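You operate a simulated robot arm through the tools that you are given. There is no shell and no other tool.

The job below is to be done with a simulated robot arm. You get a single attempt, and the scene is never put back.

## Task
Put things in order on the top of the test bench. At the end: the black tin stands where the blue tube stood; the red bearing block stands where the black tin stood; the yellow key stands where the red bearing block stood; the blue tube is on the white test board; whatever was shut is shut again. Leave all else as you found it, and nothing knocked over.

It is judged by the outcome, as a careful person would: the job done as asked, and still so three seconds after it is handed in. It fails if anything else is knocked over, pushed out of place, dropped, spilled or broken.

## Robot
A 7-joint arm with a two-finger parallel gripper, fixed in place. Base frame: the origin is on the floor under the middle of its stand, x ahead of it, y to its left, z up. Lengths are in m, angles in degrees, forces in N, time in s.
With the tool pointing down near the work surface it reaches from about 0.24 to 0.68 m from the base axis. Its first joint turns from -66.0 to 66.0 degrees. Payload 2.4 kg.
Tool frame: the origin (TCP) lies between the finger pads and is the grasp point; the fingertips stand 0.03 m ahead of it; z points along the fingers, y is the line along which they close. Largest opening 0.094 m; finger width 0.028, thickness 0.01; the body of the gripper, 0.05 by 0.096 m, starts 0.055 m behind the TCP.
Orientation is that of the tool frame in the base frame, as [roll, pitch, yaw] about the fixed x, y, z axes, in that order (R = Rz(yaw) Ry(pitch) Rx(roll)). With the fingers straight down and closing along the base's y, the tool's x points along the base's -x, its y along +y and its z along -z.

## Interface
- The arm moves only by the tool drive_tool. Its argument "motion" is a list of rows, each an object of numbers (a shift or turn left out is 0, a gripper value left out holds the last): "x", "y", "z": the shift along the base's x, y, z in m; "ax", "ay", "az": the turn, a rotation vector about the base's x, y, z in degrees; "grip": the opening, from 0 (shut) to 1 (fully open). In form: [{"x": .., "y": .., "z": .., "ax": .., "ay": .., "az": .., "grip": ..}, ...]. A call has 1 to 20 rows; each row is the pose to reach, as a shift and turn from the pose commanded when the call began. Each row takes 0.2 s and may step no farther than 0.05 m and 8.6 degrees from the row before; otherwise, or with a gripper value out of range, the whole call is refused. A pose out of reach is approached as far as the arm can. The call stops where the force on the tool passes 40 N (or 10 N more than at its start, if that is more) or the arm is blocked; 0.2 s more then pass. The fingers move at their own pace (about 0.153 m/s each) and stop on an object; they squeeze with about 36 N. The grip force told is the motor's: it shows also when the fingers shut on nothing. Time passes only in rows, and 0.2 s behind the last, so rows that repeat a pose let the fingers close. The reply holds the time, the measured pose of the TCP, the force on the tool along the base axes, the opening and the grip force, in the units named above and with some noise, with the torque about the TCP (base axes, N m) and any sound that the robot's microphone picked up.
- Cameras (640 x 400 px; columns grow to the right, rows downward): "scene" is fixed at [0.023, 0.4709, 1.4633]; the picture's right is [-0.84, -0.54, 0.00], its down [-0.22, 0.35, -0.91] and it looks along [0.49, -0.77, -0.42] (base axes); focal length 322 px, centre (320, 200). "wrist" rides on the gripper at [0.076, 0.014, -0.102] in the tool frame; the picture's right is [-0.18, 0.98, 0.00], its down [-0.75, -0.14, -0.64] and it looks along [-0.63, -0.12, 0.77] (tool axes); focal length 243 px, centre (320, 200). There is no depth. A picture from a camera that has moved, and an enlarged one, comes with that camera's place and axes in the base frame and with its lens. The place of the scene camera against the robot may be out by one fixed shift of up to 0.018 m in any direction.
- camera(camera): a new picture of that camera. It takes no simulated time.
- inspect(camera, box): a new picture of the part [left, top, right, bottom] of that camera's present view, enlarged. It takes no simulated time.
- job_done(): hands the job in; it is judged then, once.

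Nothing tells you positions but the pictures and the camera data. Unless the task says otherwise, let go and move clear before handing in.

The tools are called after "Emit:" by a JSON object that holds its "fn" and its "kwargs". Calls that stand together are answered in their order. drive_tool: Moves the arm, as the interface text tells. Its arguments: {"type":"object","properties":{"motion":{"type":"array","items":{"type":"object","properties":{"x":{"type":"number"},"y":{"type":"number"},"z":{"type":"number"},"ax":{"type":"number"},"ay":{"type":"number"},"az":{"type":"number"},"grip":{"type":"number"}}}}},"required":["motion"]} The other tools are called the same way: camera (camera) takes a picture; inspect (camera, box) takes an enlarged picture of a part of a camera's view; job_done () hands the job in.

At the start:

```text
time: 0.0
ee_pos: [0.3293, -0.1341, 1.1877]
ee_rot: [-180.0, 0.0, -179.9]
wrist_force: [-0.3, 0.9, 0.1]
moment: [0.0, -0.04, 0.01]
grip_width: 0.094
grasp_force: 0.0
```

scene: 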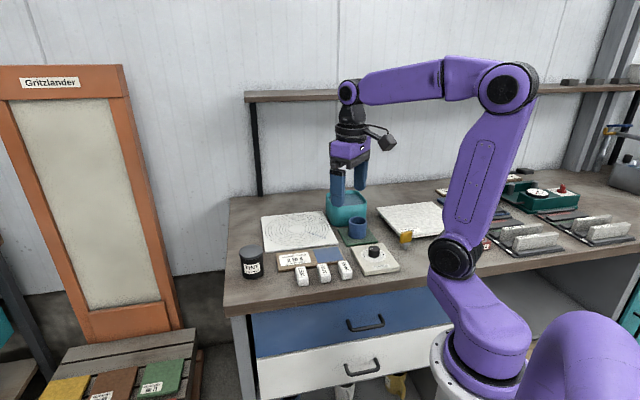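
wrist: 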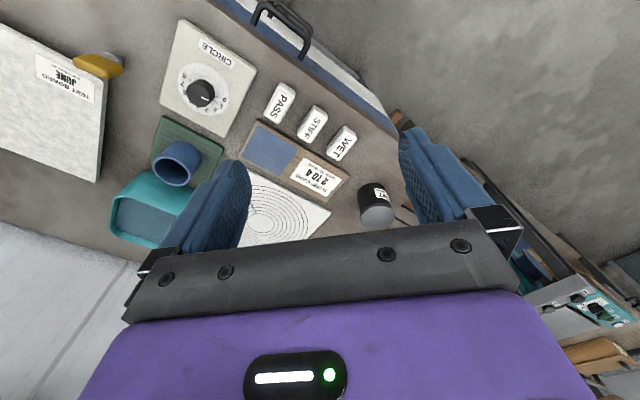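

I see a bench with a black tin, a blue tube near a teal container, a white test board, and a yellow object. I'll take closer pictures before moving anything.

Emit:
{"fn": "inspect", "kwargs": {"camera": "scene", "box": [220, 170, 420, 295]}}

Emit:
{"fn": "inspect", "kwargs": {"camera": "scene", "box": [380, 160, 640, 322]}}

Emit:
{"fn": "inspect", "kwargs": {"camera": "wrist", "box": [0, 0, 420, 262]}}

```text
3.20 times, centred on (320, 232) of scene
camera zoom: at [0.023, 0.4709, 1.4633], right [-0.84, -0.54, 0.0], down [-0.22, 0.35, -0.91], along [0.49, -0.77, -0.42], focal length 1031 px, centre (320, 96)
```

zoom: 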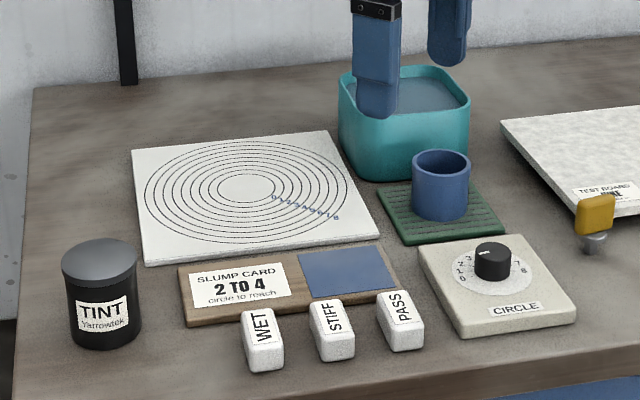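

```text
2.46 times, centred on (510, 241) of scene
camera zoom: at [0.023, 0.4709, 1.4633], right [-0.84, -0.54, 0.0], down [-0.22, 0.35, -0.91], along [0.49, -0.77, -0.42], focal length 793 px, centre (-148, 99)
```

zoom: 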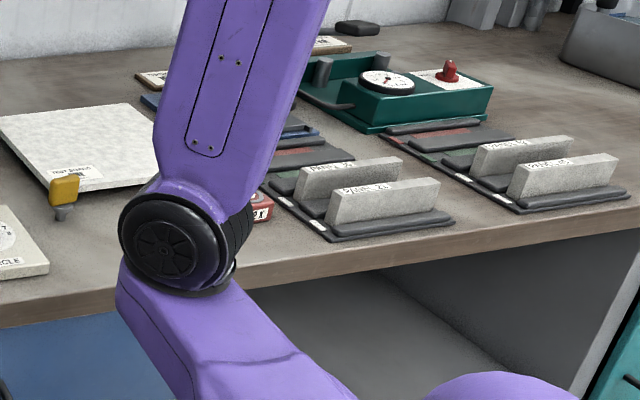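

```text
1.52 times, centred on (210, 131) of wrist
camera zoom: at [0.2532, -0.1188, 1.2903], right [0.18, 0.98, 0.0], down [0.75, -0.14, 0.64], along [0.63, -0.12, -0.77], focal length 370 px, centre (488, 305)
```

zoom: 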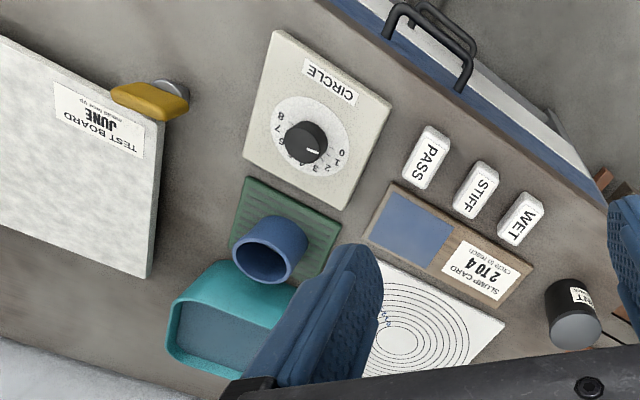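

The black tin is near (0.58, -0.07), the blue tube near (0.43, -0.41) on a green mat, and the yellow key near (0.27, -0.42) by the test board; the bench top looks to be about z = 0.9. I can't place the red bearing block for sure, so I'll raise the arm and turn the wrist camera to look to the right.

Emit:
{"fn": "drive_tool", "kwargs": {"motion": [{"z": 0.03, "az": -8}, {"z": 0.06, "az": -16}, {"z": 0.09, "az": -24}, {"z": 0.12, "az": -32}, {"z": 0.12, "az": -40}, {"z": 0.12, "az": -48}, {"z": 0.12, "az": -55}]}}

Emit:
{"fn": "camera", "kwargs": {"camera": "wrist"}}

Emit:
{"fn": "camera", "kwargs": {"camera": "scene"}}

```text
time: 1.6
ee_pos: [0.3281, -0.1347, 1.307]
ee_rot: [-180.0, 0.1, 125.0]
wrist_force: [-0.5, 0.9, 0.4]
moment: [0.0, 0.0, 0.02]
grip_width: 0.0942
grasp_force: 0.2
```

```text
taken
camera wrist: at [0.296, -0.063, 1.4101], right [0.91, 0.41, 0.0], down [0.32, -0.7, 0.64], along [0.26, -0.59, -0.77], focal length 243 px, centre (320, 200)
```

wrist: 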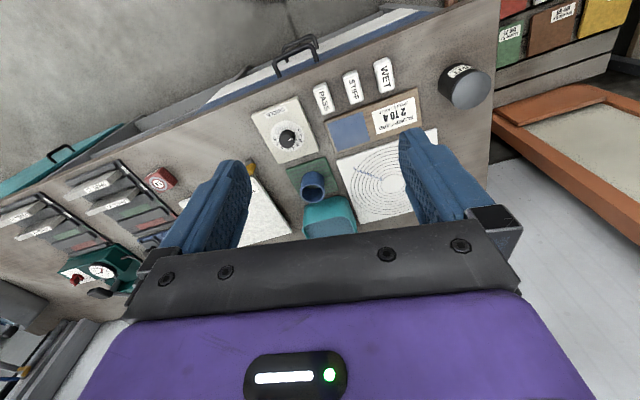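

```text
taken
```

scene: 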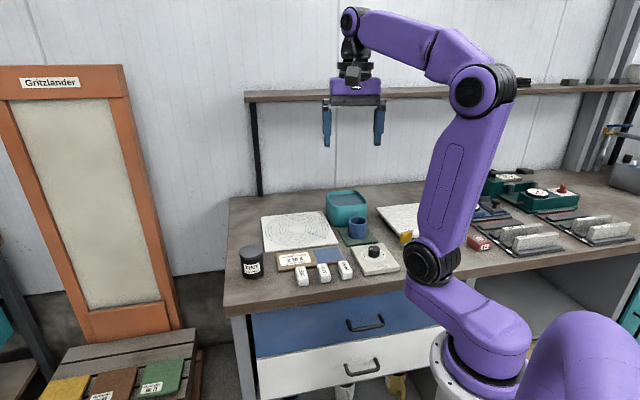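

Emit:
{"fn": "inspect", "kwargs": {"camera": "wrist", "box": [0, 100, 260, 262]}}

Emit:
{"fn": "inspect", "kwargs": {"camera": "scene", "box": [440, 170, 640, 295]}}

Emit:
{"fn": "inspect", "kwargs": {"camera": "wrist", "box": [230, 20, 510, 240]}}

```text
2.46 times, centred on (130, 181) of wrist
camera zoom: at [0.296, -0.063, 1.4101], right [0.91, 0.41, 0.0], down [0.32, -0.7, 0.64], along [0.26, -0.59, -0.77], focal length 597 px, centre (788, 247)
```

zoom: 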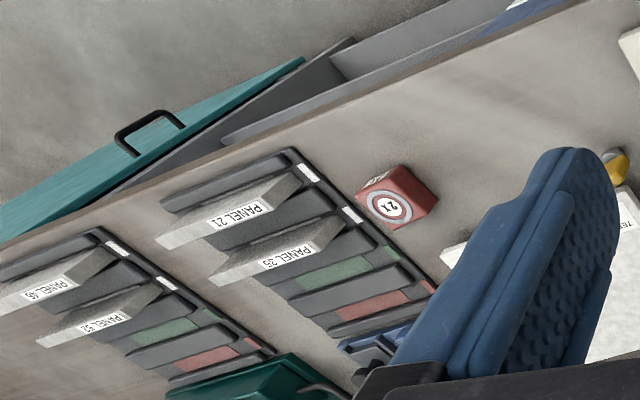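

```text
3.20 times, centred on (540, 232) of scene
camera zoom: at [0.023, 0.4709, 1.4633], right [-0.84, -0.54, 0.0], down [-0.22, 0.35, -0.91], along [0.49, -0.77, -0.42], focal length 1031 px, centre (-384, 96)
```

zoom: 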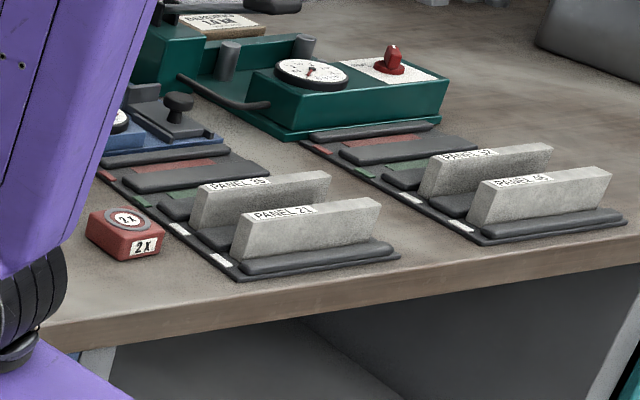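

```text
1.82 times, centred on (370, 130) of wrist
camera zoom: at [0.296, -0.063, 1.4101], right [0.91, 0.41, 0.0], down [0.32, -0.7, 0.64], along [0.26, -0.59, -0.77], focal length 441 px, centre (229, 327)
```

zoom: 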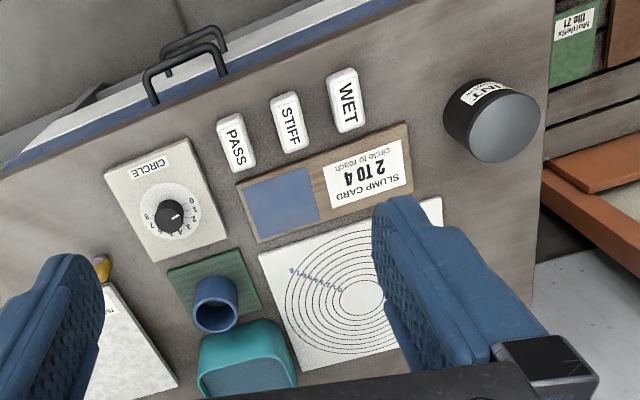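

The red block marked "2X" sits near (0.07, -0.56), far to the right. I'll take more views to check that it is the only red bearing block and how far the arm can turn that way.

Emit:
{"fn": "drive_tool", "kwargs": {"motion": [{"x": -0.02, "y": -0.04, "az": -8}, {"x": -0.04, "y": -0.08, "az": -16}, {"x": -0.06, "y": -0.12, "az": -24}, {"x": -0.08, "y": -0.16, "az": -24}]}}

Emit:
{"fn": "camera", "kwargs": {"camera": "wrist"}}

Emit:
{"fn": "camera", "kwargs": {"camera": "scene"}}

```text
time: 2.6
ee_pos: [0.2455, -0.2955, 1.3111]
ee_rot: [180.0, -0.1, 100.9]
wrist_force: [-0.2, -0.3, -0.7]
moment: [-0.01, 0.01, 0.04]
grip_width: 0.094
grasp_force: 0.1
```

```text
taken
camera wrist: at [0.2458, -0.2174, 1.413], right [1.0, 0.01, 0.0], down [0.0, -0.77, 0.64], along [0.0, -0.64, -0.77], focal length 243 px, centre (320, 200)
```

wrist: 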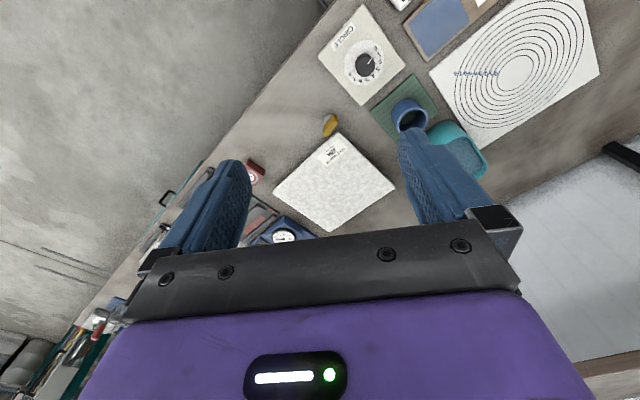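

```text
taken
```

scene: 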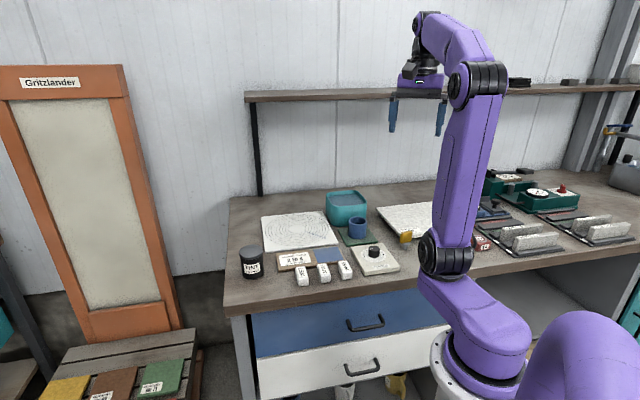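

The bench runs diagonally, with its front edge about 0.32 m from the base along -45°. Next I'll move at a safe height towards a point above the red block to test whether it can be reached.

Emit:
{"fn": "drive_tool", "kwargs": {"motion": [{"x": -0.02, "y": -0.04, "z": -0.015}, {"x": -0.045, "y": -0.08, "z": -0.03}, {"x": -0.07, "y": -0.12, "z": -0.045}, {"x": -0.095, "y": -0.16, "z": -0.06}, {"x": -0.12, "y": -0.2, "z": -0.075}, {"x": -0.145, "y": -0.235, "z": -0.09}, {"x": -0.17, "y": -0.26, "z": -0.11}, {"x": -0.17, "y": -0.26, "z": -0.11}]}}

Emit:
{"fn": "camera", "kwargs": {"camera": "wrist"}}

Emit:
{"fn": "camera", "kwargs": {"camera": "scene"}}

```text
time: 4.4
ee_pos: [0.0773, -0.5543, 1.2004]
ee_rot: [-180.0, 0.0, 101.0]
wrist_force: [-0.5, -0.8, 0.0]
moment: [0.02, -0.01, 0.01]
grip_width: 0.0939
grasp_force: 0.1
```

```text
taken
camera wrist: at [0.0766, -0.475, 1.3021], right [1.0, 0.01, 0.0], down [0.01, -0.77, 0.64], along [0.0, -0.64, -0.77], focal length 243 px, centre (320, 200)
```

wrist: 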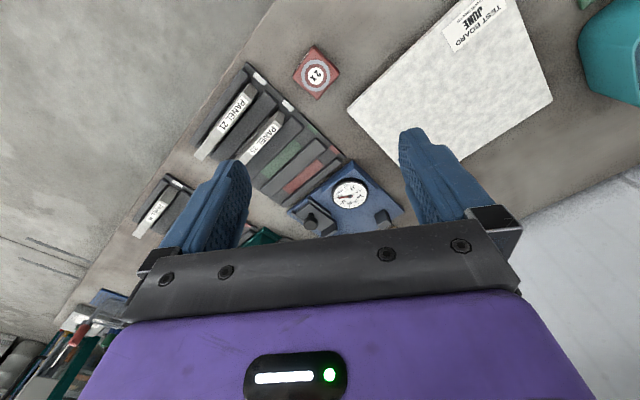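

```text
taken
```

scene: 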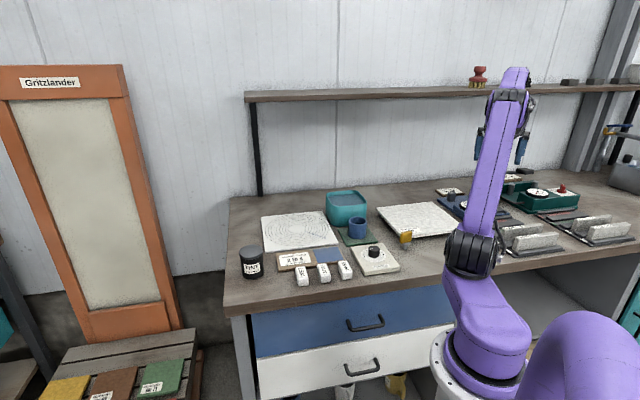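

The arm reaches above the red block. A red object on the shelf and other parts have come into view, so I'll look at those closely.

Emit:
{"fn": "inspect", "kwargs": {"camera": "scene", "box": [440, 50, 640, 175]}}

Emit:
{"fn": "inspect", "kwargs": {"camera": "wrist", "box": [160, 0, 560, 250]}}

Emit:
{"fn": "inspect", "kwargs": {"camera": "scene", "box": [360, 165, 480, 240]}}

Emit:
{"fn": "inspect", "kwargs": {"camera": "scene", "box": [230, 290, 470, 400]}}

```text
3.20 times, centred on (540, 112) of scene
camera zoom: at [0.023, 0.4709, 1.4633], right [-0.84, -0.54, 0.0], down [-0.22, 0.35, -0.91], along [0.49, -0.77, -0.42], focal length 1031 px, centre (-384, 480)
```

zoom: 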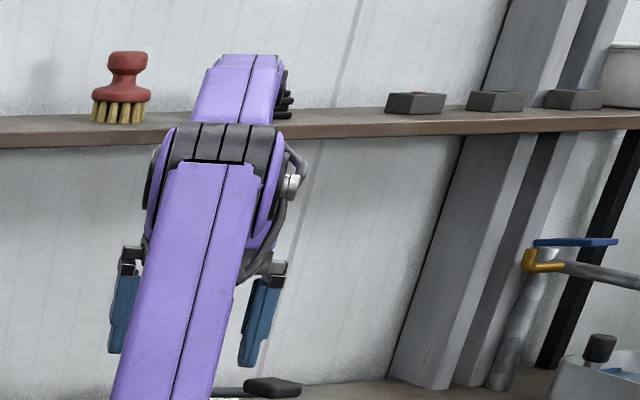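

```text
1.60 times, centred on (360, 125) of wrist
camera zoom: at [0.0766, -0.475, 1.3021], right [1.0, 0.01, 0.0], down [0.01, -0.77, 0.64], along [0.0, -0.64, -0.77], focal length 388 px, centre (256, 320)
```

zoom: 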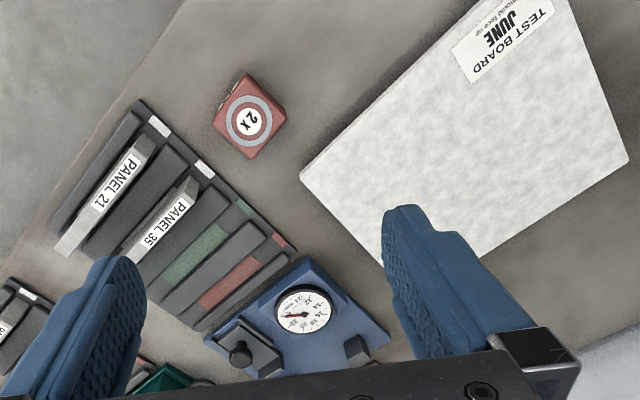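

```text
5.33 times, centred on (420, 202) of scene
camera zoom: at [0.023, 0.4709, 1.4633], right [-0.84, -0.54, 0.0], down [-0.22, 0.35, -0.91], along [0.49, -0.77, -0.42], focal length 1718 px, centre (-213, 187)
```

zoom: 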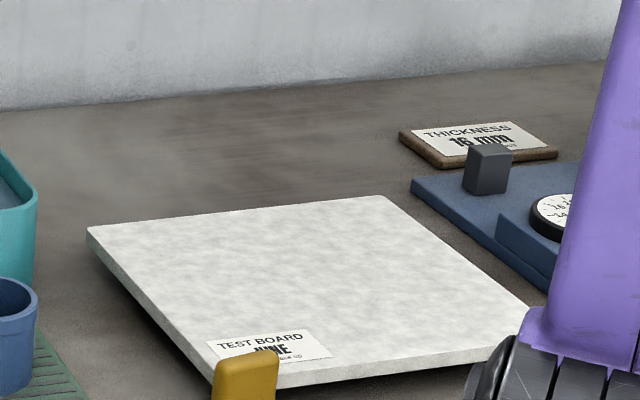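

```text
2.67 times, centred on (350, 345) of scene
camera zoom: at [0.023, 0.4709, 1.4633], right [-0.84, -0.54, 0.0], down [-0.22, 0.35, -0.91], along [0.49, -0.77, -0.42], focal length 859 px, centre (240, -187)
```

zoom: 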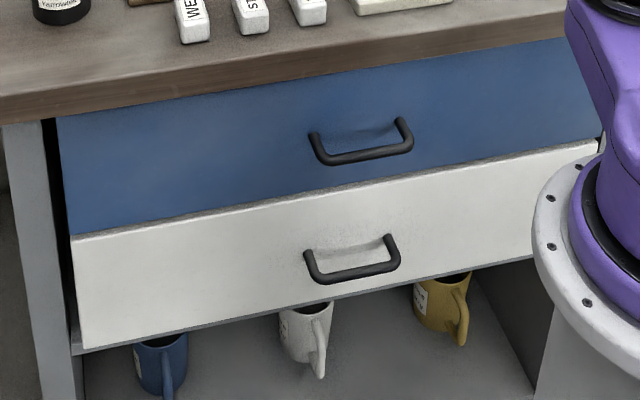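

The red bearing block is the "2X" block near (0.07, -0.56), since the red item on the shelf is only a brush. I'll go on to hover over the yellow key and take a close picture of it and the test board, with the tool squared to the bench.

Emit:
{"fn": "drive_tool", "kwargs": {"motion": [{"x": 0.04, "y": 0.025, "z": -0.01, "az": 7}, {"x": 0.08, "y": 0.05, "z": -0.02, "az": 14}, {"x": 0.12, "y": 0.08, "z": -0.03, "az": 21}, {"x": 0.16, "y": 0.11, "z": -0.04, "az": 28}, {"x": 0.192, "y": 0.135, "z": -0.05, "az": 34}, {"x": 0.192, "y": 0.135, "z": -0.05, "az": 34}]}}

Emit:
{"fn": "camera", "kwargs": {"camera": "wrist"}}

Emit:
{"fn": "inspect", "kwargs": {"camera": "wrist", "box": [160, 0, 480, 200]}}

Emit:
{"fn": "camera", "kwargs": {"camera": "scene"}}

```text
refused: row 3 steps farther than a row can; nothing moved
```

```text
taken
camera wrist: at [0.0766, -0.475, 1.3021], right [1.0, 0.01, 0.0], down [0.01, -0.77, 0.64], along [0.0, -0.64, -0.77], focal length 243 px, centre (320, 200)
```

wrist: 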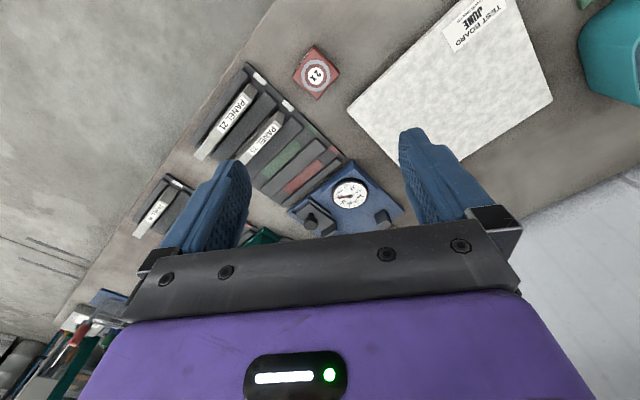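

```text
2.00 times, centred on (320, 100) of wrist
camera zoom: at [0.0766, -0.475, 1.3021], right [1.0, 0.01, 0.0], down [0.01, -0.77, 0.64], along [0.0, -0.64, -0.77], focal length 485 px, centre (320, 400)
```

zoom: 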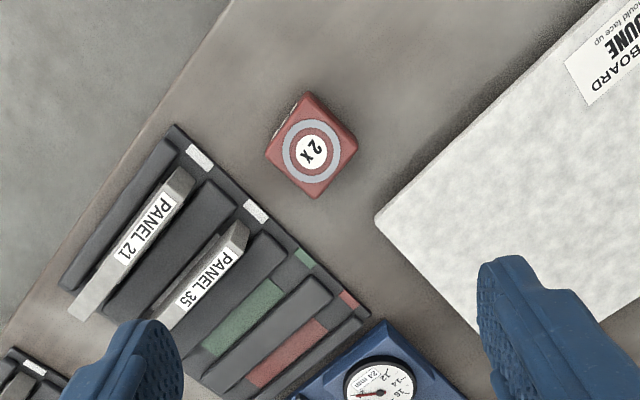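

```text
taken
```

scene: 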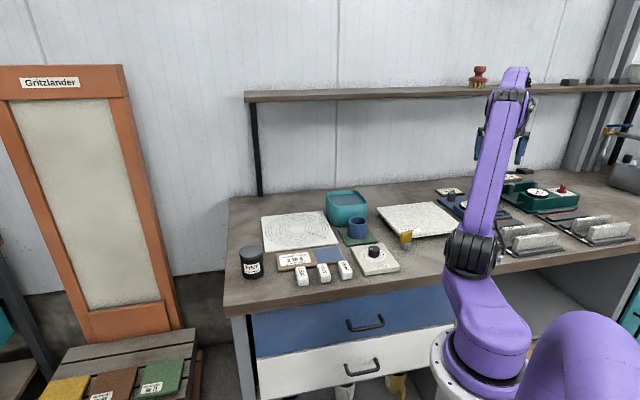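

The move was refused because one step was slightly too long, so nothing moved. I'll repeat it with shorter steps towards the yellow key.

Emit:
{"fn": "drive_tool", "kwargs": {"motion": [{"x": 0.035, "y": 0.023, "z": -0.008, "az": 6}, {"x": 0.07, "y": 0.046, "z": -0.016, "az": 12}, {"x": 0.105, "y": 0.069, "z": -0.024, "az": 18}, {"x": 0.14, "y": 0.092, "z": -0.032, "az": 24}, {"x": 0.17, "y": 0.115, "z": -0.04, "az": 30}, {"x": 0.192, "y": 0.135, "z": -0.05, "az": 34}, {"x": 0.192, "y": 0.135, "z": -0.05, "az": 34}]}}

Emit:
{"fn": "camera", "kwargs": {"camera": "wrist"}}

Emit:
{"fn": "inspect", "kwargs": {"camera": "wrist", "box": [160, 0, 480, 200]}}

Emit:
{"fn": "camera", "kwargs": {"camera": "scene"}}

```text
time: 6.0
ee_pos: [0.27, -0.4175, 1.1486]
ee_rot: [-179.9, 0.0, 134.9]
wrist_force: [0.2, -0.8, -0.1]
moment: [0.0, 0.0, -0.02]
grip_width: 0.094
grasp_force: 0.1
```

```text
taken
camera wrist: at [0.2265, -0.3524, 1.251], right [0.82, 0.57, 0.0], down [0.43, -0.63, 0.64], along [0.36, -0.53, -0.77], focal length 243 px, centre (320, 200)
```

wrist: 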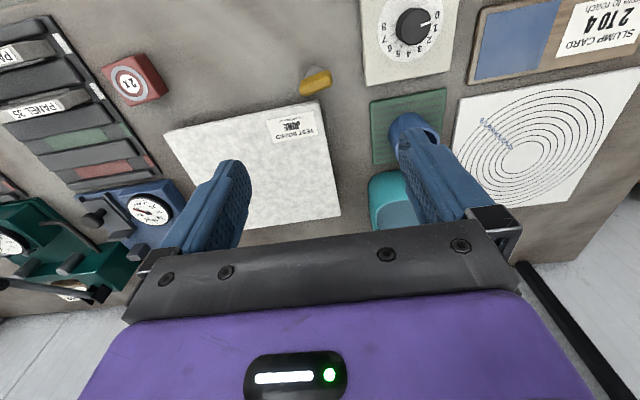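

```text
2.00 times, centred on (320, 100) of wrist
camera zoom: at [0.2265, -0.3524, 1.251], right [0.82, 0.57, 0.0], down [0.43, -0.63, 0.64], along [0.36, -0.53, -0.77], focal length 485 px, centre (320, 400)
```

zoom: 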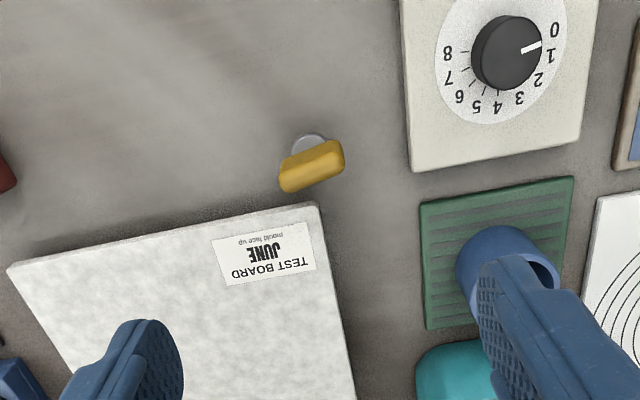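

```text
taken
```

scene: 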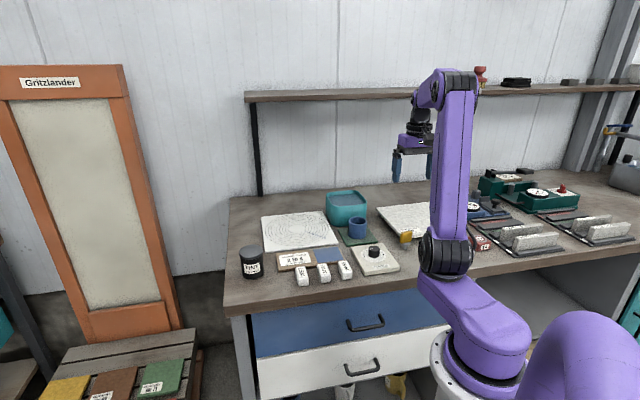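

The key stands upright near (0.265, -0.416), and the dial plate's corners put its top near z = 0.89, so the bench is at about 0.875. I'll now hover over the blue tube for a closer look.

Emit:
{"fn": "drive_tool", "kwargs": {"motion": [{"x": 0.04, "y": 0.003, "z": -0.01}, {"x": 0.08, "y": 0.006, "z": -0.02}, {"x": 0.12, "y": 0.009, "z": -0.03}, {"x": 0.16, "y": 0.012, "z": -0.04}, {"x": 0.16, "y": 0.012, "z": -0.04}]}}

Emit:
{"fn": "camera", "kwargs": {"camera": "wrist"}}

Emit:
{"fn": "inspect", "kwargs": {"camera": "wrist", "box": [200, 0, 440, 150]}}

Emit:
{"fn": "inspect", "kwargs": {"camera": "scene", "box": [300, 120, 460, 280]}}

```text
time: 7.2
ee_pos: [0.4339, -0.4049, 1.1094]
ee_rot: [180.0, 0.1, 135.0]
wrist_force: [1.4, 0.0, -0.1]
moment: [0.01, 0.04, 0.0]
grip_width: 0.0941
grasp_force: 0.0
```

```text
taken
camera wrist: at [0.39, -0.3404, 1.2117], right [0.83, 0.56, 0.0], down [0.43, -0.63, 0.64], along [0.36, -0.53, -0.77], focal length 243 px, centre (320, 200)
```

wrist: 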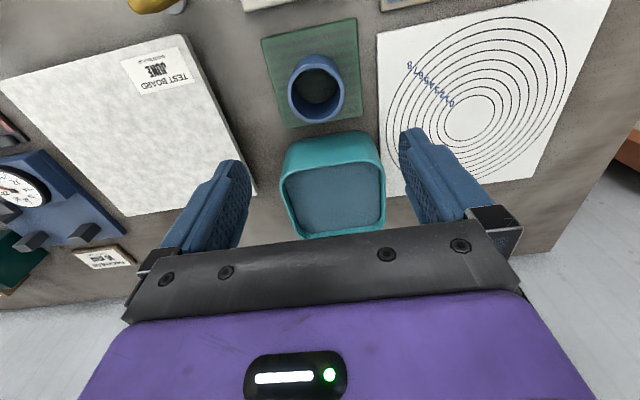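

```text
2.67 times, centred on (320, 75) of wrist
camera zoom: at [0.39, -0.3404, 1.2117], right [0.83, 0.56, 0.0], down [0.43, -0.63, 0.64], along [0.36, -0.53, -0.77], focal length 647 px, centre (320, 533)
```

zoom: 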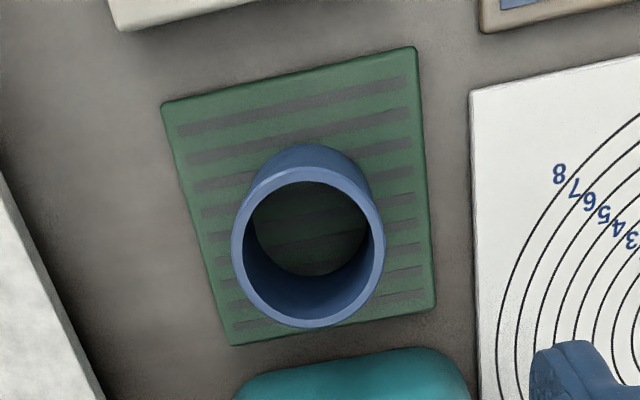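

```text
2.50 times, centred on (380, 200) of scene
camera zoom: at [0.023, 0.4709, 1.4633], right [-0.84, -0.54, 0.0], down [-0.22, 0.35, -0.91], along [0.49, -0.77, -0.42], focal length 805 px, centre (170, 200)
```

zoom: 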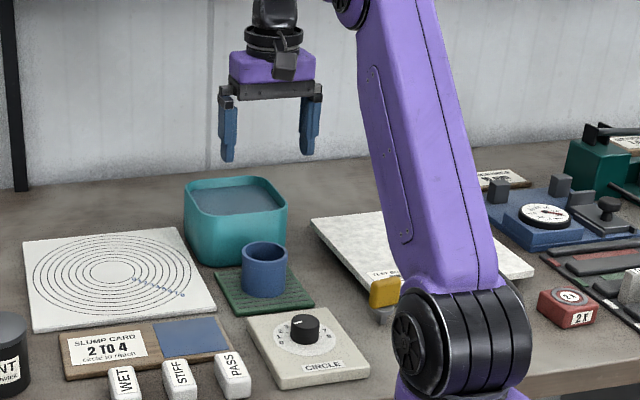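

The blue tube is open at both ends, centred near (0.432, -0.410), about 63 mm wide, with its rim at roughly z = 0.93; the teal tub behind it leaves enough room. I'll descend part of the way over it and check the alignment.

Emit:
{"fn": "drive_tool", "kwargs": {"motion": [{"x": -0.002, "y": -0.005, "z": -0.03}, {"x": -0.002, "y": -0.005, "z": -0.06}, {"x": -0.002, "y": -0.005, "z": -0.09}, {"x": -0.002, "y": -0.005, "z": -0.109}, {"x": -0.002, "y": -0.005, "z": -0.109}]}}

Emit:
{"fn": "camera", "kwargs": {"camera": "wrist"}}

Emit:
{"fn": "inspect", "kwargs": {"camera": "wrist", "box": [200, 50, 440, 200]}}

Emit:
{"fn": "inspect", "kwargs": {"camera": "scene", "box": [300, 160, 420, 260]}}

```text
time: 8.4
ee_pos: [0.4302, -0.4113, 0.9994]
ee_rot: [179.9, 0.0, 135.0]
wrist_force: [-0.3, -0.1, 0.3]
moment: [0.01, -0.01, 0.02]
grip_width: 0.0942
grasp_force: 0.1
```

```text
taken
camera wrist: at [0.3864, -0.3466, 1.1017], right [0.83, 0.56, 0.0], down [0.43, -0.63, 0.64], along [0.36, -0.53, -0.77], focal length 243 px, centre (320, 200)
```

wrist: 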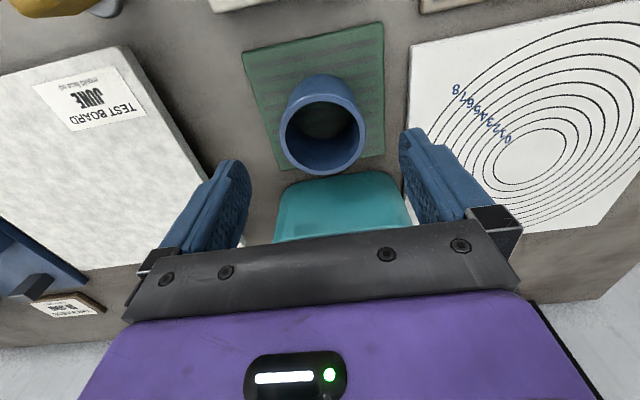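

```text
2.67 times, centred on (320, 125) of wrist
camera zoom: at [0.3864, -0.3466, 1.1017], right [0.83, 0.56, 0.0], down [0.43, -0.63, 0.64], along [0.36, -0.53, -0.77], focal length 647 px, centre (320, 400)
```

zoom: 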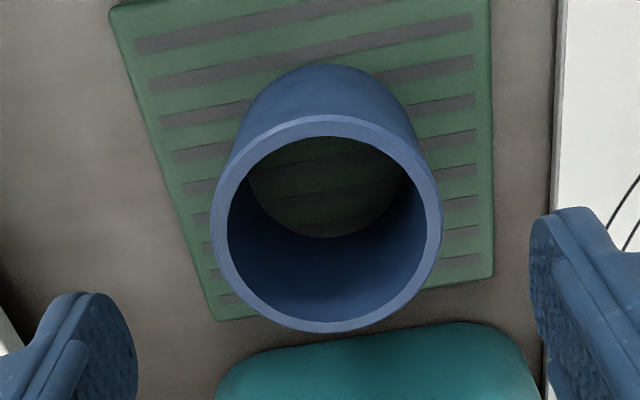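

```text
4.00 times, centred on (360, 210) of scene
camera zoom: at [0.023, 0.4709, 1.4633], right [-0.84, -0.54, 0.0], down [-0.22, 0.35, -0.91], along [0.49, -0.77, -0.42], focal length 1288 px, centre (160, 160)
```

zoom: 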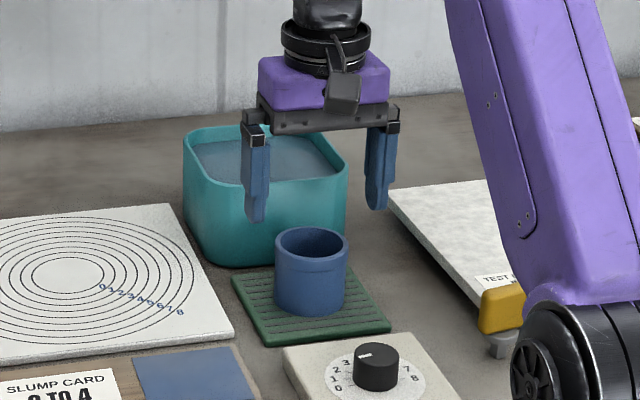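

The tube's rim is at about z = 0.935, the mat at about 0.885, and the fingers straddle the tube. I'll make a small correction, lower to z ≈ 0.925 and close on it.

Emit:
{"fn": "drive_tool", "kwargs": {"motion": [{"x": 0.0015, "y": 0.003, "z": -0.025}, {"x": 0.0015, "y": 0.003, "z": -0.05}, {"x": 0.0015, "y": 0.003, "z": -0.065}, {"x": 0.0015, "y": 0.003, "z": -0.074}, {"x": 0.0015, "y": 0.003, "z": -0.074}]}}

Emit:
{"fn": "camera", "kwargs": {"camera": "wrist"}}

Emit:
{"fn": "inspect", "kwargs": {"camera": "scene", "box": [300, 160, 420, 260]}}

```text
time: 9.6
ee_pos: [0.4294, -0.4086, 0.9251]
ee_rot: [180.0, 0.0, 135.0]
wrist_force: [0.1, -0.3, 0.1]
moment: [0.01, 0.01, 0.0]
grip_width: 0.0939
grasp_force: 0.0
```

```text
taken
camera wrist: at [0.387, -0.3445, 1.0276], right [0.83, 0.56, 0.0], down [0.43, -0.63, 0.64], along [0.36, -0.53, -0.77], focal length 243 px, centre (320, 200)
```

wrist: 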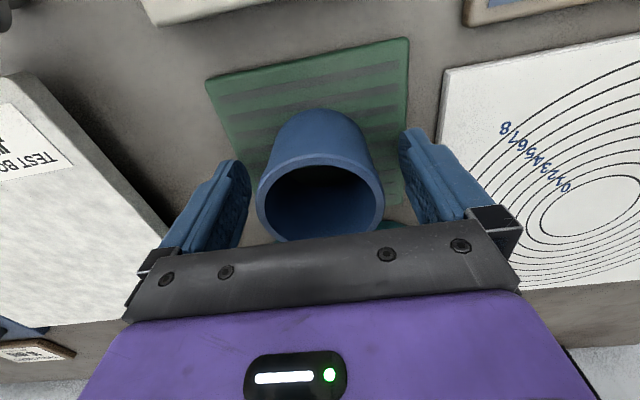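

```text
4.00 times, centred on (360, 210) of scene
camera zoom: at [0.023, 0.4709, 1.4633], right [-0.84, -0.54, 0.0], down [-0.22, 0.35, -0.91], along [0.49, -0.77, -0.42], focal length 1288 px, centre (160, 160)
```

zoom: 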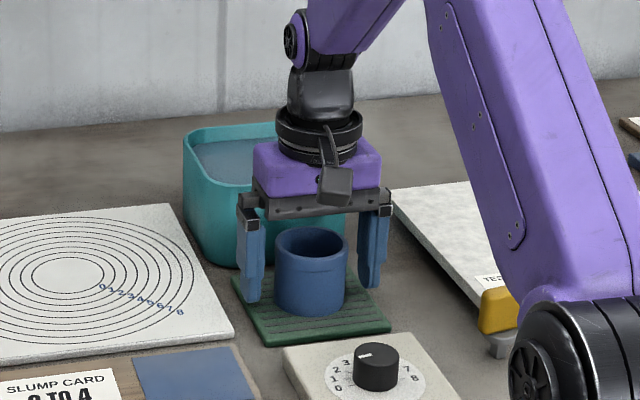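

The fingers straddle the tube evenly with their tips a few millimetres above the mat. I'll close the gripper on it without moving.

Emit:
{"fn": "drive_tool", "kwargs": {"motion": [{"grip": 0}, {"grip": 0}, {"grip": 0}]}}

```text
time: 10.4
ee_pos: [0.4307, -0.4089, 0.9248]
ee_rot: [-180.0, 0.0, 135.1]
wrist_force: [-0.2, 0.3, 0.5]
moment: [0.01, 0.02, -0.05]
grip_width: 0.0608
grasp_force: 36.8
```

The tube is held, about 61 mm wide. I'll lift it straight up and carry it over the clear middle of the white test board, at about (0.257, -0.588), keeping off the label.

Emit:
{"fn": "drive_tool", "kwargs": {"motion": [{"z": 0.02}, {"z": 0.05}, {"z": 0.085}, {"z": 0.125}, {"x": -0.03, "y": -0.03, "z": 0.125}, {"x": -0.06, "y": -0.062, "z": 0.125}, {"x": -0.09, "y": -0.093, "z": 0.125}, {"x": -0.12, "y": -0.124, "z": 0.125}, {"x": -0.15, "y": -0.155, "z": 0.125}, {"x": -0.174, "y": -0.179, "z": 0.125}, {"x": -0.174, "y": -0.179, "z": 0.125}]}}

Emit:
{"fn": "camera", "kwargs": {"camera": "wrist"}}

Emit:
{"fn": "camera", "kwargs": {"camera": "scene"}}

```text
time: 12.8
ee_pos: [0.2582, -0.5877, 1.0484]
ee_rot: [-179.9, 0.1, 135.1]
wrist_force: [-0.1, -1.1, -1.0]
moment: [-0.02, -0.01, 0.01]
grip_width: 0.061
grasp_force: 36.0
```

```text
taken
camera wrist: at [0.2139, -0.5226, 1.1509], right [0.83, 0.56, 0.0], down [0.43, -0.63, 0.64], along [0.36, -0.53, -0.77], focal length 243 px, centre (320, 200)
```

wrist: 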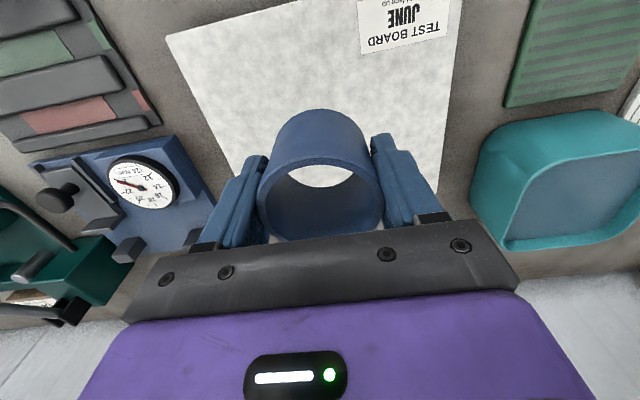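

```text
taken
```

scene: 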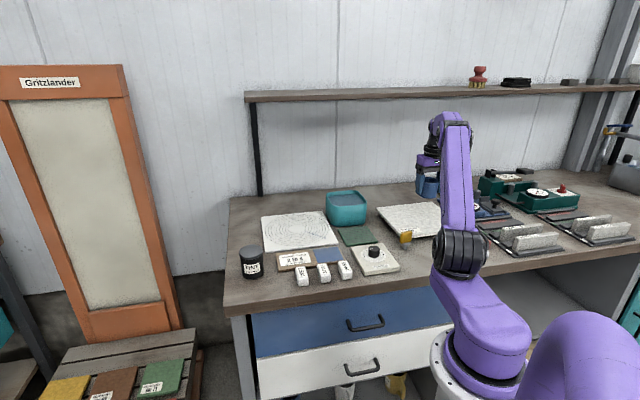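

The tube hangs over the clear part of the board. I'll lower it to just above the board and then go down in fine steps, watching for contact force.

Emit:
{"fn": "drive_tool", "kwargs": {"motion": [{"z": -0.03}, {"z": -0.06}, {"z": -0.08}, {"z": -0.092}, {"z": -0.098}, {"z": -0.098}]}}

Emit:
{"fn": "camera", "kwargs": {"camera": "wrist"}}

Emit:
{"fn": "inspect", "kwargs": {"camera": "scene", "box": [370, 160, 510, 260]}}

```text
time: 14.2
ee_pos: [0.2551, -0.5889, 0.9501]
ee_rot: [180.0, 0.0, 135.0]
wrist_force: [0.3, -0.1, -1.2]
moment: [0.01, 0.01, 0.0]
grip_width: 0.0611
grasp_force: 35.5
```

```text
taken
camera wrist: at [0.2124, -0.5238, 1.0532], right [0.83, 0.56, 0.0], down [0.43, -0.63, 0.64], along [0.36, -0.53, -0.77], focal length 243 px, centre (320, 200)
```

wrist: 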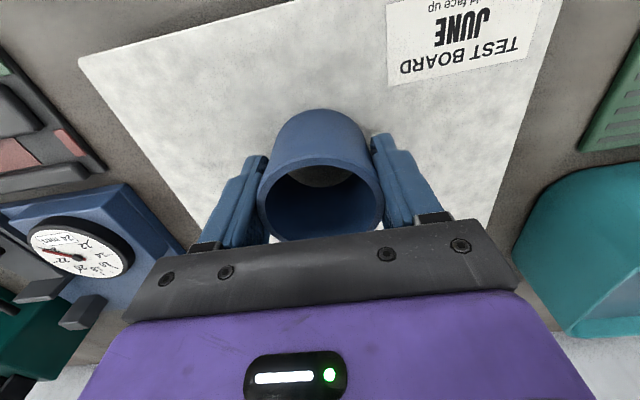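

```text
4.00 times, centred on (440, 210) of scene
camera zoom: at [0.023, 0.4709, 1.4633], right [-0.84, -0.54, 0.0], down [-0.22, 0.35, -0.91], along [0.49, -0.77, -0.42], focal length 1288 px, centre (-160, 160)
```

zoom: 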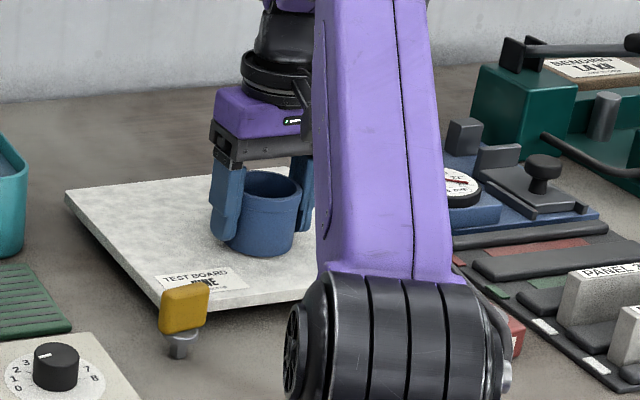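

The tube hangs just above the board, with the force showing only its own weight. I'll go down 2 mm at a time.

Emit:
{"fn": "drive_tool", "kwargs": {"motion": [{"z": -0.002}, {"z": -0.004}, {"z": -0.006}, {"z": -0.006}]}}

```text
time: 15.2
ee_pos: [0.2569, -0.5888, 0.9476]
ee_rot: [-179.9, 0.1, 135.0]
wrist_force: [-4.0, 4.8, 21.5]
moment: [0.72, 0.11, 0.09]
grip_width: 0.0612
grasp_force: 36.2
```

The tube touched the board with about 21 N pressing up. I'll back off 2 mm to ease the force before letting go.

Emit:
{"fn": "drive_tool", "kwargs": {"motion": [{"z": 0.001}, {"z": 0.002}, {"z": 0.002}]}}

Emit:
{"fn": "camera", "kwargs": {"camera": "wrist"}}

```text
time: 16.0
ee_pos: [0.2565, -0.5876, 0.9476]
ee_rot: [179.9, 0.0, 135.0]
wrist_force: [1.8, -0.9, 5.0]
moment: [-0.14, -0.11, -0.01]
grip_width: 0.0613
grasp_force: 36.0
```

```text
taken
camera wrist: at [0.2129, -0.5227, 1.0498], right [0.83, 0.56, 0.0], down [0.43, -0.63, 0.64], along [0.36, -0.53, -0.77], focal length 243 px, centre (320, 200)
```

wrist: 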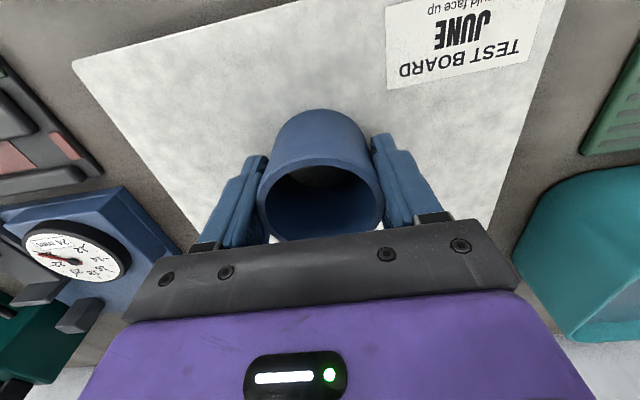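

Only about 5 N remains, so the tube is resting on the board. I'll open the gripper slowly and rise straight up.

Emit:
{"fn": "drive_tool", "kwargs": {"motion": [{"grip": 0.7}, {"grip": 0.8}, {"grip": 1}, {"grip": 1}, {"z": 0.02, "grip": 1}, {"z": 0.05, "grip": 1}, {"z": 0.09, "grip": 1}, {"z": 0.12, "grip": 1}, {"z": 0.12, "grip": 1}]}}

Emit:
{"fn": "camera", "kwargs": {"camera": "wrist"}}

Emit:
{"fn": "camera", "kwargs": {"camera": "scene"}}

```text
time: 18.0
ee_pos: [0.2528, -0.5899, 1.0702]
ee_rot: [-180.0, 0.0, 135.1]
wrist_force: [1.0, -0.4, -1.1]
moment: [0.0, -0.03, 0.01]
grip_width: 0.094
grasp_force: 0.0
```

```text
taken
camera wrist: at [0.2094, -0.5253, 1.1722], right [0.83, 0.56, 0.0], down [0.43, -0.63, 0.64], along [0.36, -0.53, -0.77], focal length 243 px, centre (320, 200)
```

wrist: 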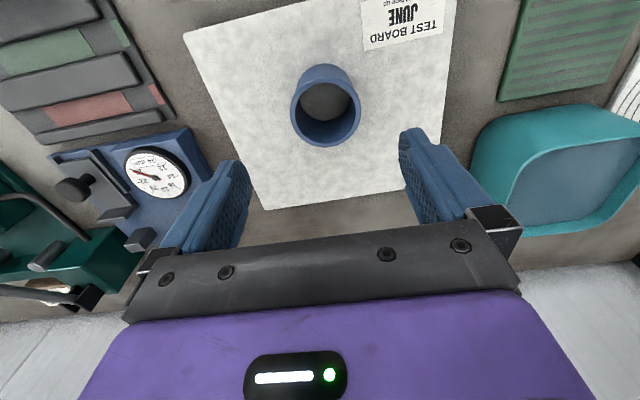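

```text
taken
```

scene: 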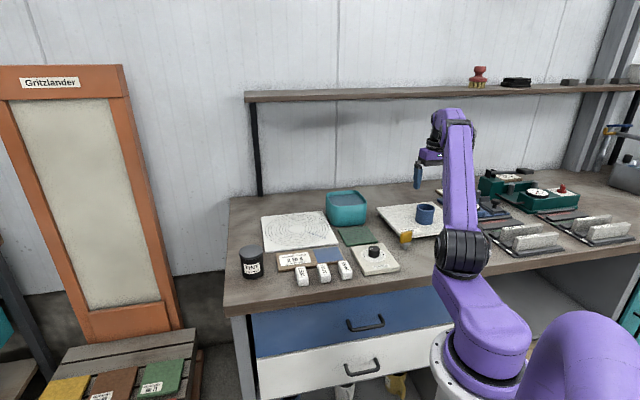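

The tube stands on the board and the green mat is clear. Next I'll travel at height to a point above the black tin, near (0.585, -0.066), for a closer look.

Emit:
{"fn": "drive_tool", "kwargs": {"motion": [{"x": 0.0237, "y": 0.0374, "z": 0.0036}, {"x": 0.0474, "y": 0.0748, "z": 0.0072}, {"x": 0.0711, "y": 0.1122, "z": 0.0108}, {"x": 0.0948, "y": 0.1496, "z": 0.0144}, {"x": 0.1185, "y": 0.187, "z": 0.018}, {"x": 0.1422, "y": 0.2244, "z": 0.0216}, {"x": 0.1659, "y": 0.2618, "z": 0.0252}, {"x": 0.1896, "y": 0.2992, "z": 0.0288}, {"x": 0.2133, "y": 0.3366, "z": 0.0324}, {"x": 0.237, "y": 0.374, "z": 0.036}, {"x": 0.2607, "y": 0.4114, "z": 0.0396}, {"x": 0.2844, "y": 0.4488, "z": 0.0432}, {"x": 0.3081, "y": 0.4862, "z": 0.0468}, {"x": 0.332, "y": 0.524, "z": 0.05}, {"x": 0.332, "y": 0.524, "z": 0.05}]}}

Emit:
{"fn": "camera", "kwargs": {"camera": "wrist"}}

Emit:
{"fn": "inspect", "kwargs": {"camera": "wrist", "box": [200, 0, 440, 150]}}

Emit:
{"fn": "camera", "kwargs": {"camera": "scene"}}

```text
time: 21.2
ee_pos: [0.5914, -0.0646, 1.1154]
ee_rot: [180.0, 0.1, 134.9]
wrist_force: [0.1, 0.3, 0.1]
moment: [-0.03, 0.02, 0.03]
grip_width: 0.0943
grasp_force: 0.1
```

```text
taken
camera wrist: at [0.5489, -0.0001, 1.2192], right [0.83, 0.56, 0.0], down [0.43, -0.63, 0.64], along [0.36, -0.53, -0.77], focal length 243 px, centre (320, 200)
```

wrist: 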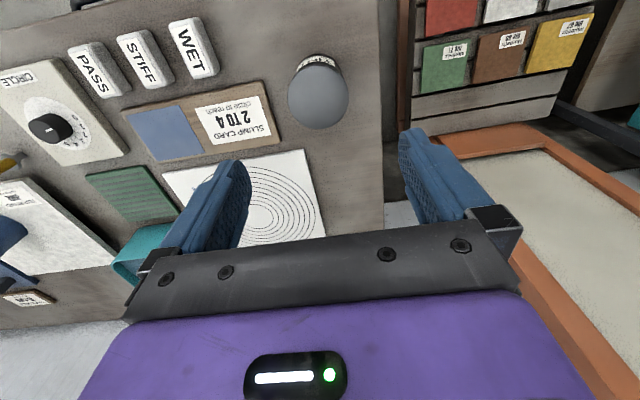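

```text
2.67 times, centred on (320, 75) of wrist
camera zoom: at [0.5489, -0.0001, 1.2192], right [0.83, 0.56, 0.0], down [0.43, -0.63, 0.64], along [0.36, -0.53, -0.77], focal length 647 px, centre (320, 533)
```

zoom: 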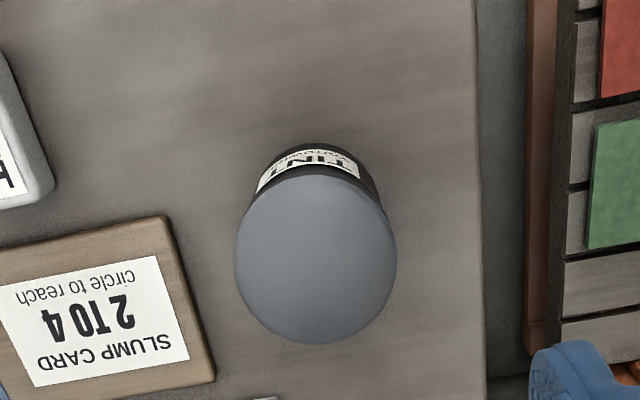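

```text
taken
```

scene: 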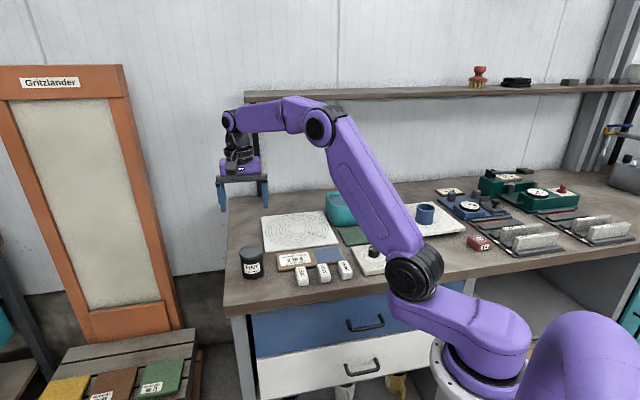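

The black tin's lid is centred near (0.589, -0.067) with a diameter of about 64 mm, and there is room for a finger on each side. I'll descend part of the way to check its height.

Emit:
{"fn": "drive_tool", "kwargs": {"motion": [{"y": -0.0025, "z": -0.03}, {"y": -0.0025, "z": -0.06}, {"y": -0.0025, "z": -0.0977}, {"y": -0.0025, "z": -0.0977}]}}

Emit:
{"fn": "camera", "kwargs": {"camera": "wrist"}}

Emit:
{"fn": "inspect", "kwargs": {"camera": "wrist", "box": [200, 50, 440, 200]}}

Emit:
{"fn": "inspect", "kwargs": {"camera": "scene", "box": [200, 170, 320, 295]}}

```text
time: 22.2
ee_pos: [0.5878, -0.0657, 1.0219]
ee_rot: [-180.0, 0.0, 134.9]
wrist_force: [-0.5, -0.1, 0.0]
moment: [0.0, -0.01, 0.0]
grip_width: 0.0943
grasp_force: 0.0
```

```text
taken
camera wrist: at [0.5444, -0.0009, 1.1239], right [0.83, 0.56, 0.0], down [0.43, -0.63, 0.64], along [0.36, -0.53, -0.77], focal length 243 px, centre (320, 200)
```

wrist: 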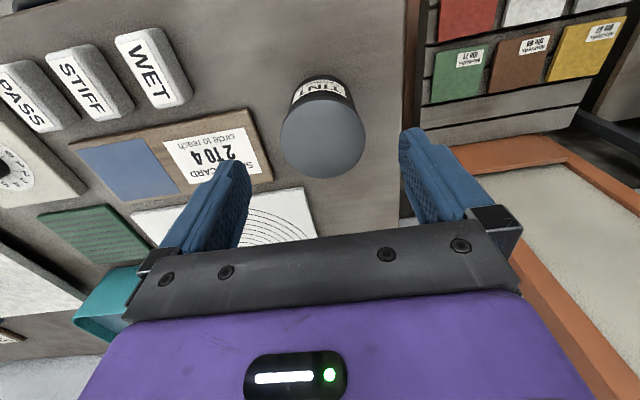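

```text
2.67 times, centred on (320, 125) of wrist
camera zoom: at [0.5444, -0.0009, 1.1239], right [0.83, 0.56, 0.0], down [0.43, -0.63, 0.64], along [0.36, -0.53, -0.77], focal length 647 px, centre (320, 400)
```

zoom: 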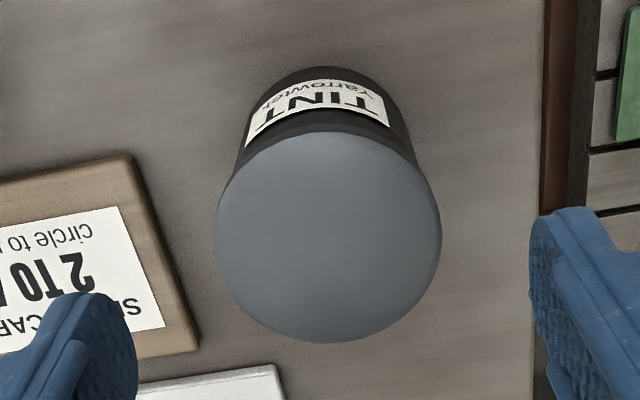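

```text
3.20 times, centred on (260, 232) of scene
camera zoom: at [0.023, 0.4709, 1.4633], right [-0.84, -0.54, 0.0], down [-0.22, 0.35, -0.91], along [0.49, -0.77, -0.42], focal length 1031 px, centre (512, 96)
```

zoom: 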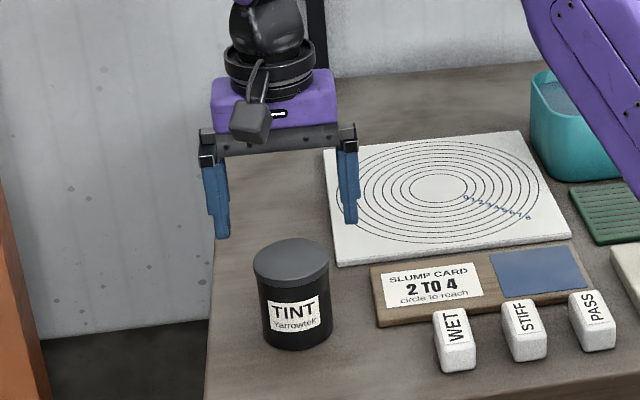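

The lid looks slightly wider than the body, so before gripping I'll zoom in to see how the lid sits.

Emit:
{"fn": "inspect", "kwargs": {"camera": "scene", "box": [225, 230, 285, 290]}}

Emit:
{"fn": "inspect", "kwargs": {"camera": "wrist", "box": [270, 60, 380, 190]}}

Emit:
{"fn": "inspect", "kwargs": {"camera": "wrist", "box": [380, 110, 540, 260]}}

```text
6.67 times, centred on (255, 260) of scene
camera zoom: at [0.023, 0.4709, 1.4633], right [-0.84, -0.54, 0.0], down [-0.22, 0.35, -0.91], along [0.49, -0.77, -0.42], focal length 2148 px, centre (753, -200)
```

zoom: 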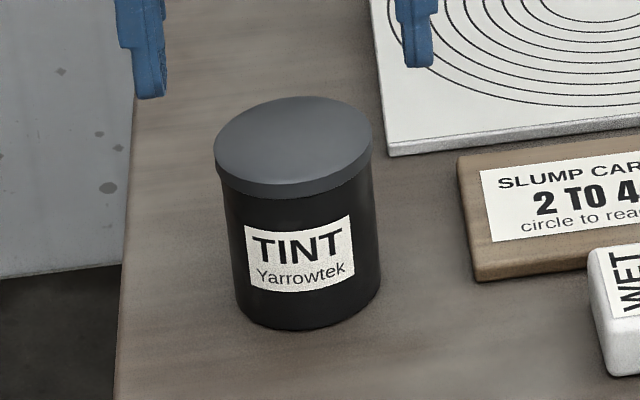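

```text
3.08 times, centred on (325, 125) of wrist
camera zoom: at [0.5444, -0.0009, 1.1239], right [0.83, 0.56, 0.0], down [0.43, -0.63, 0.64], along [0.36, -0.53, -0.77], focal length 746 px, centre (305, 431)
```

zoom: 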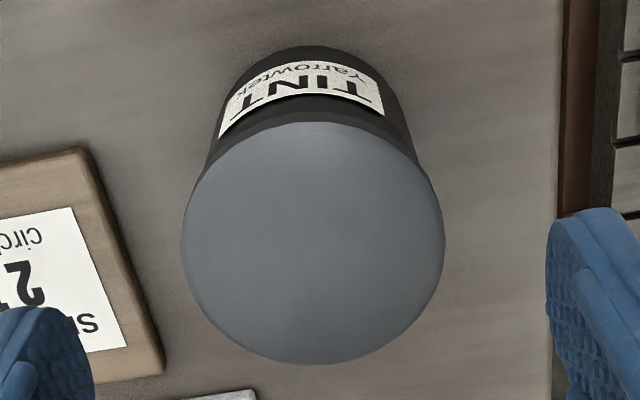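

```text
2.67 times, centred on (460, 185) of wrist
camera zoom: at [0.5444, -0.0009, 1.1239], right [0.83, 0.56, 0.0], down [0.43, -0.63, 0.64], along [0.36, -0.53, -0.77], focal length 647 px, centre (-53, 240)
```

zoom: 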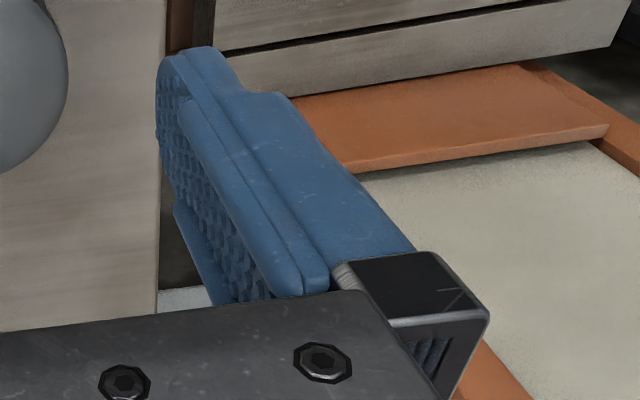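

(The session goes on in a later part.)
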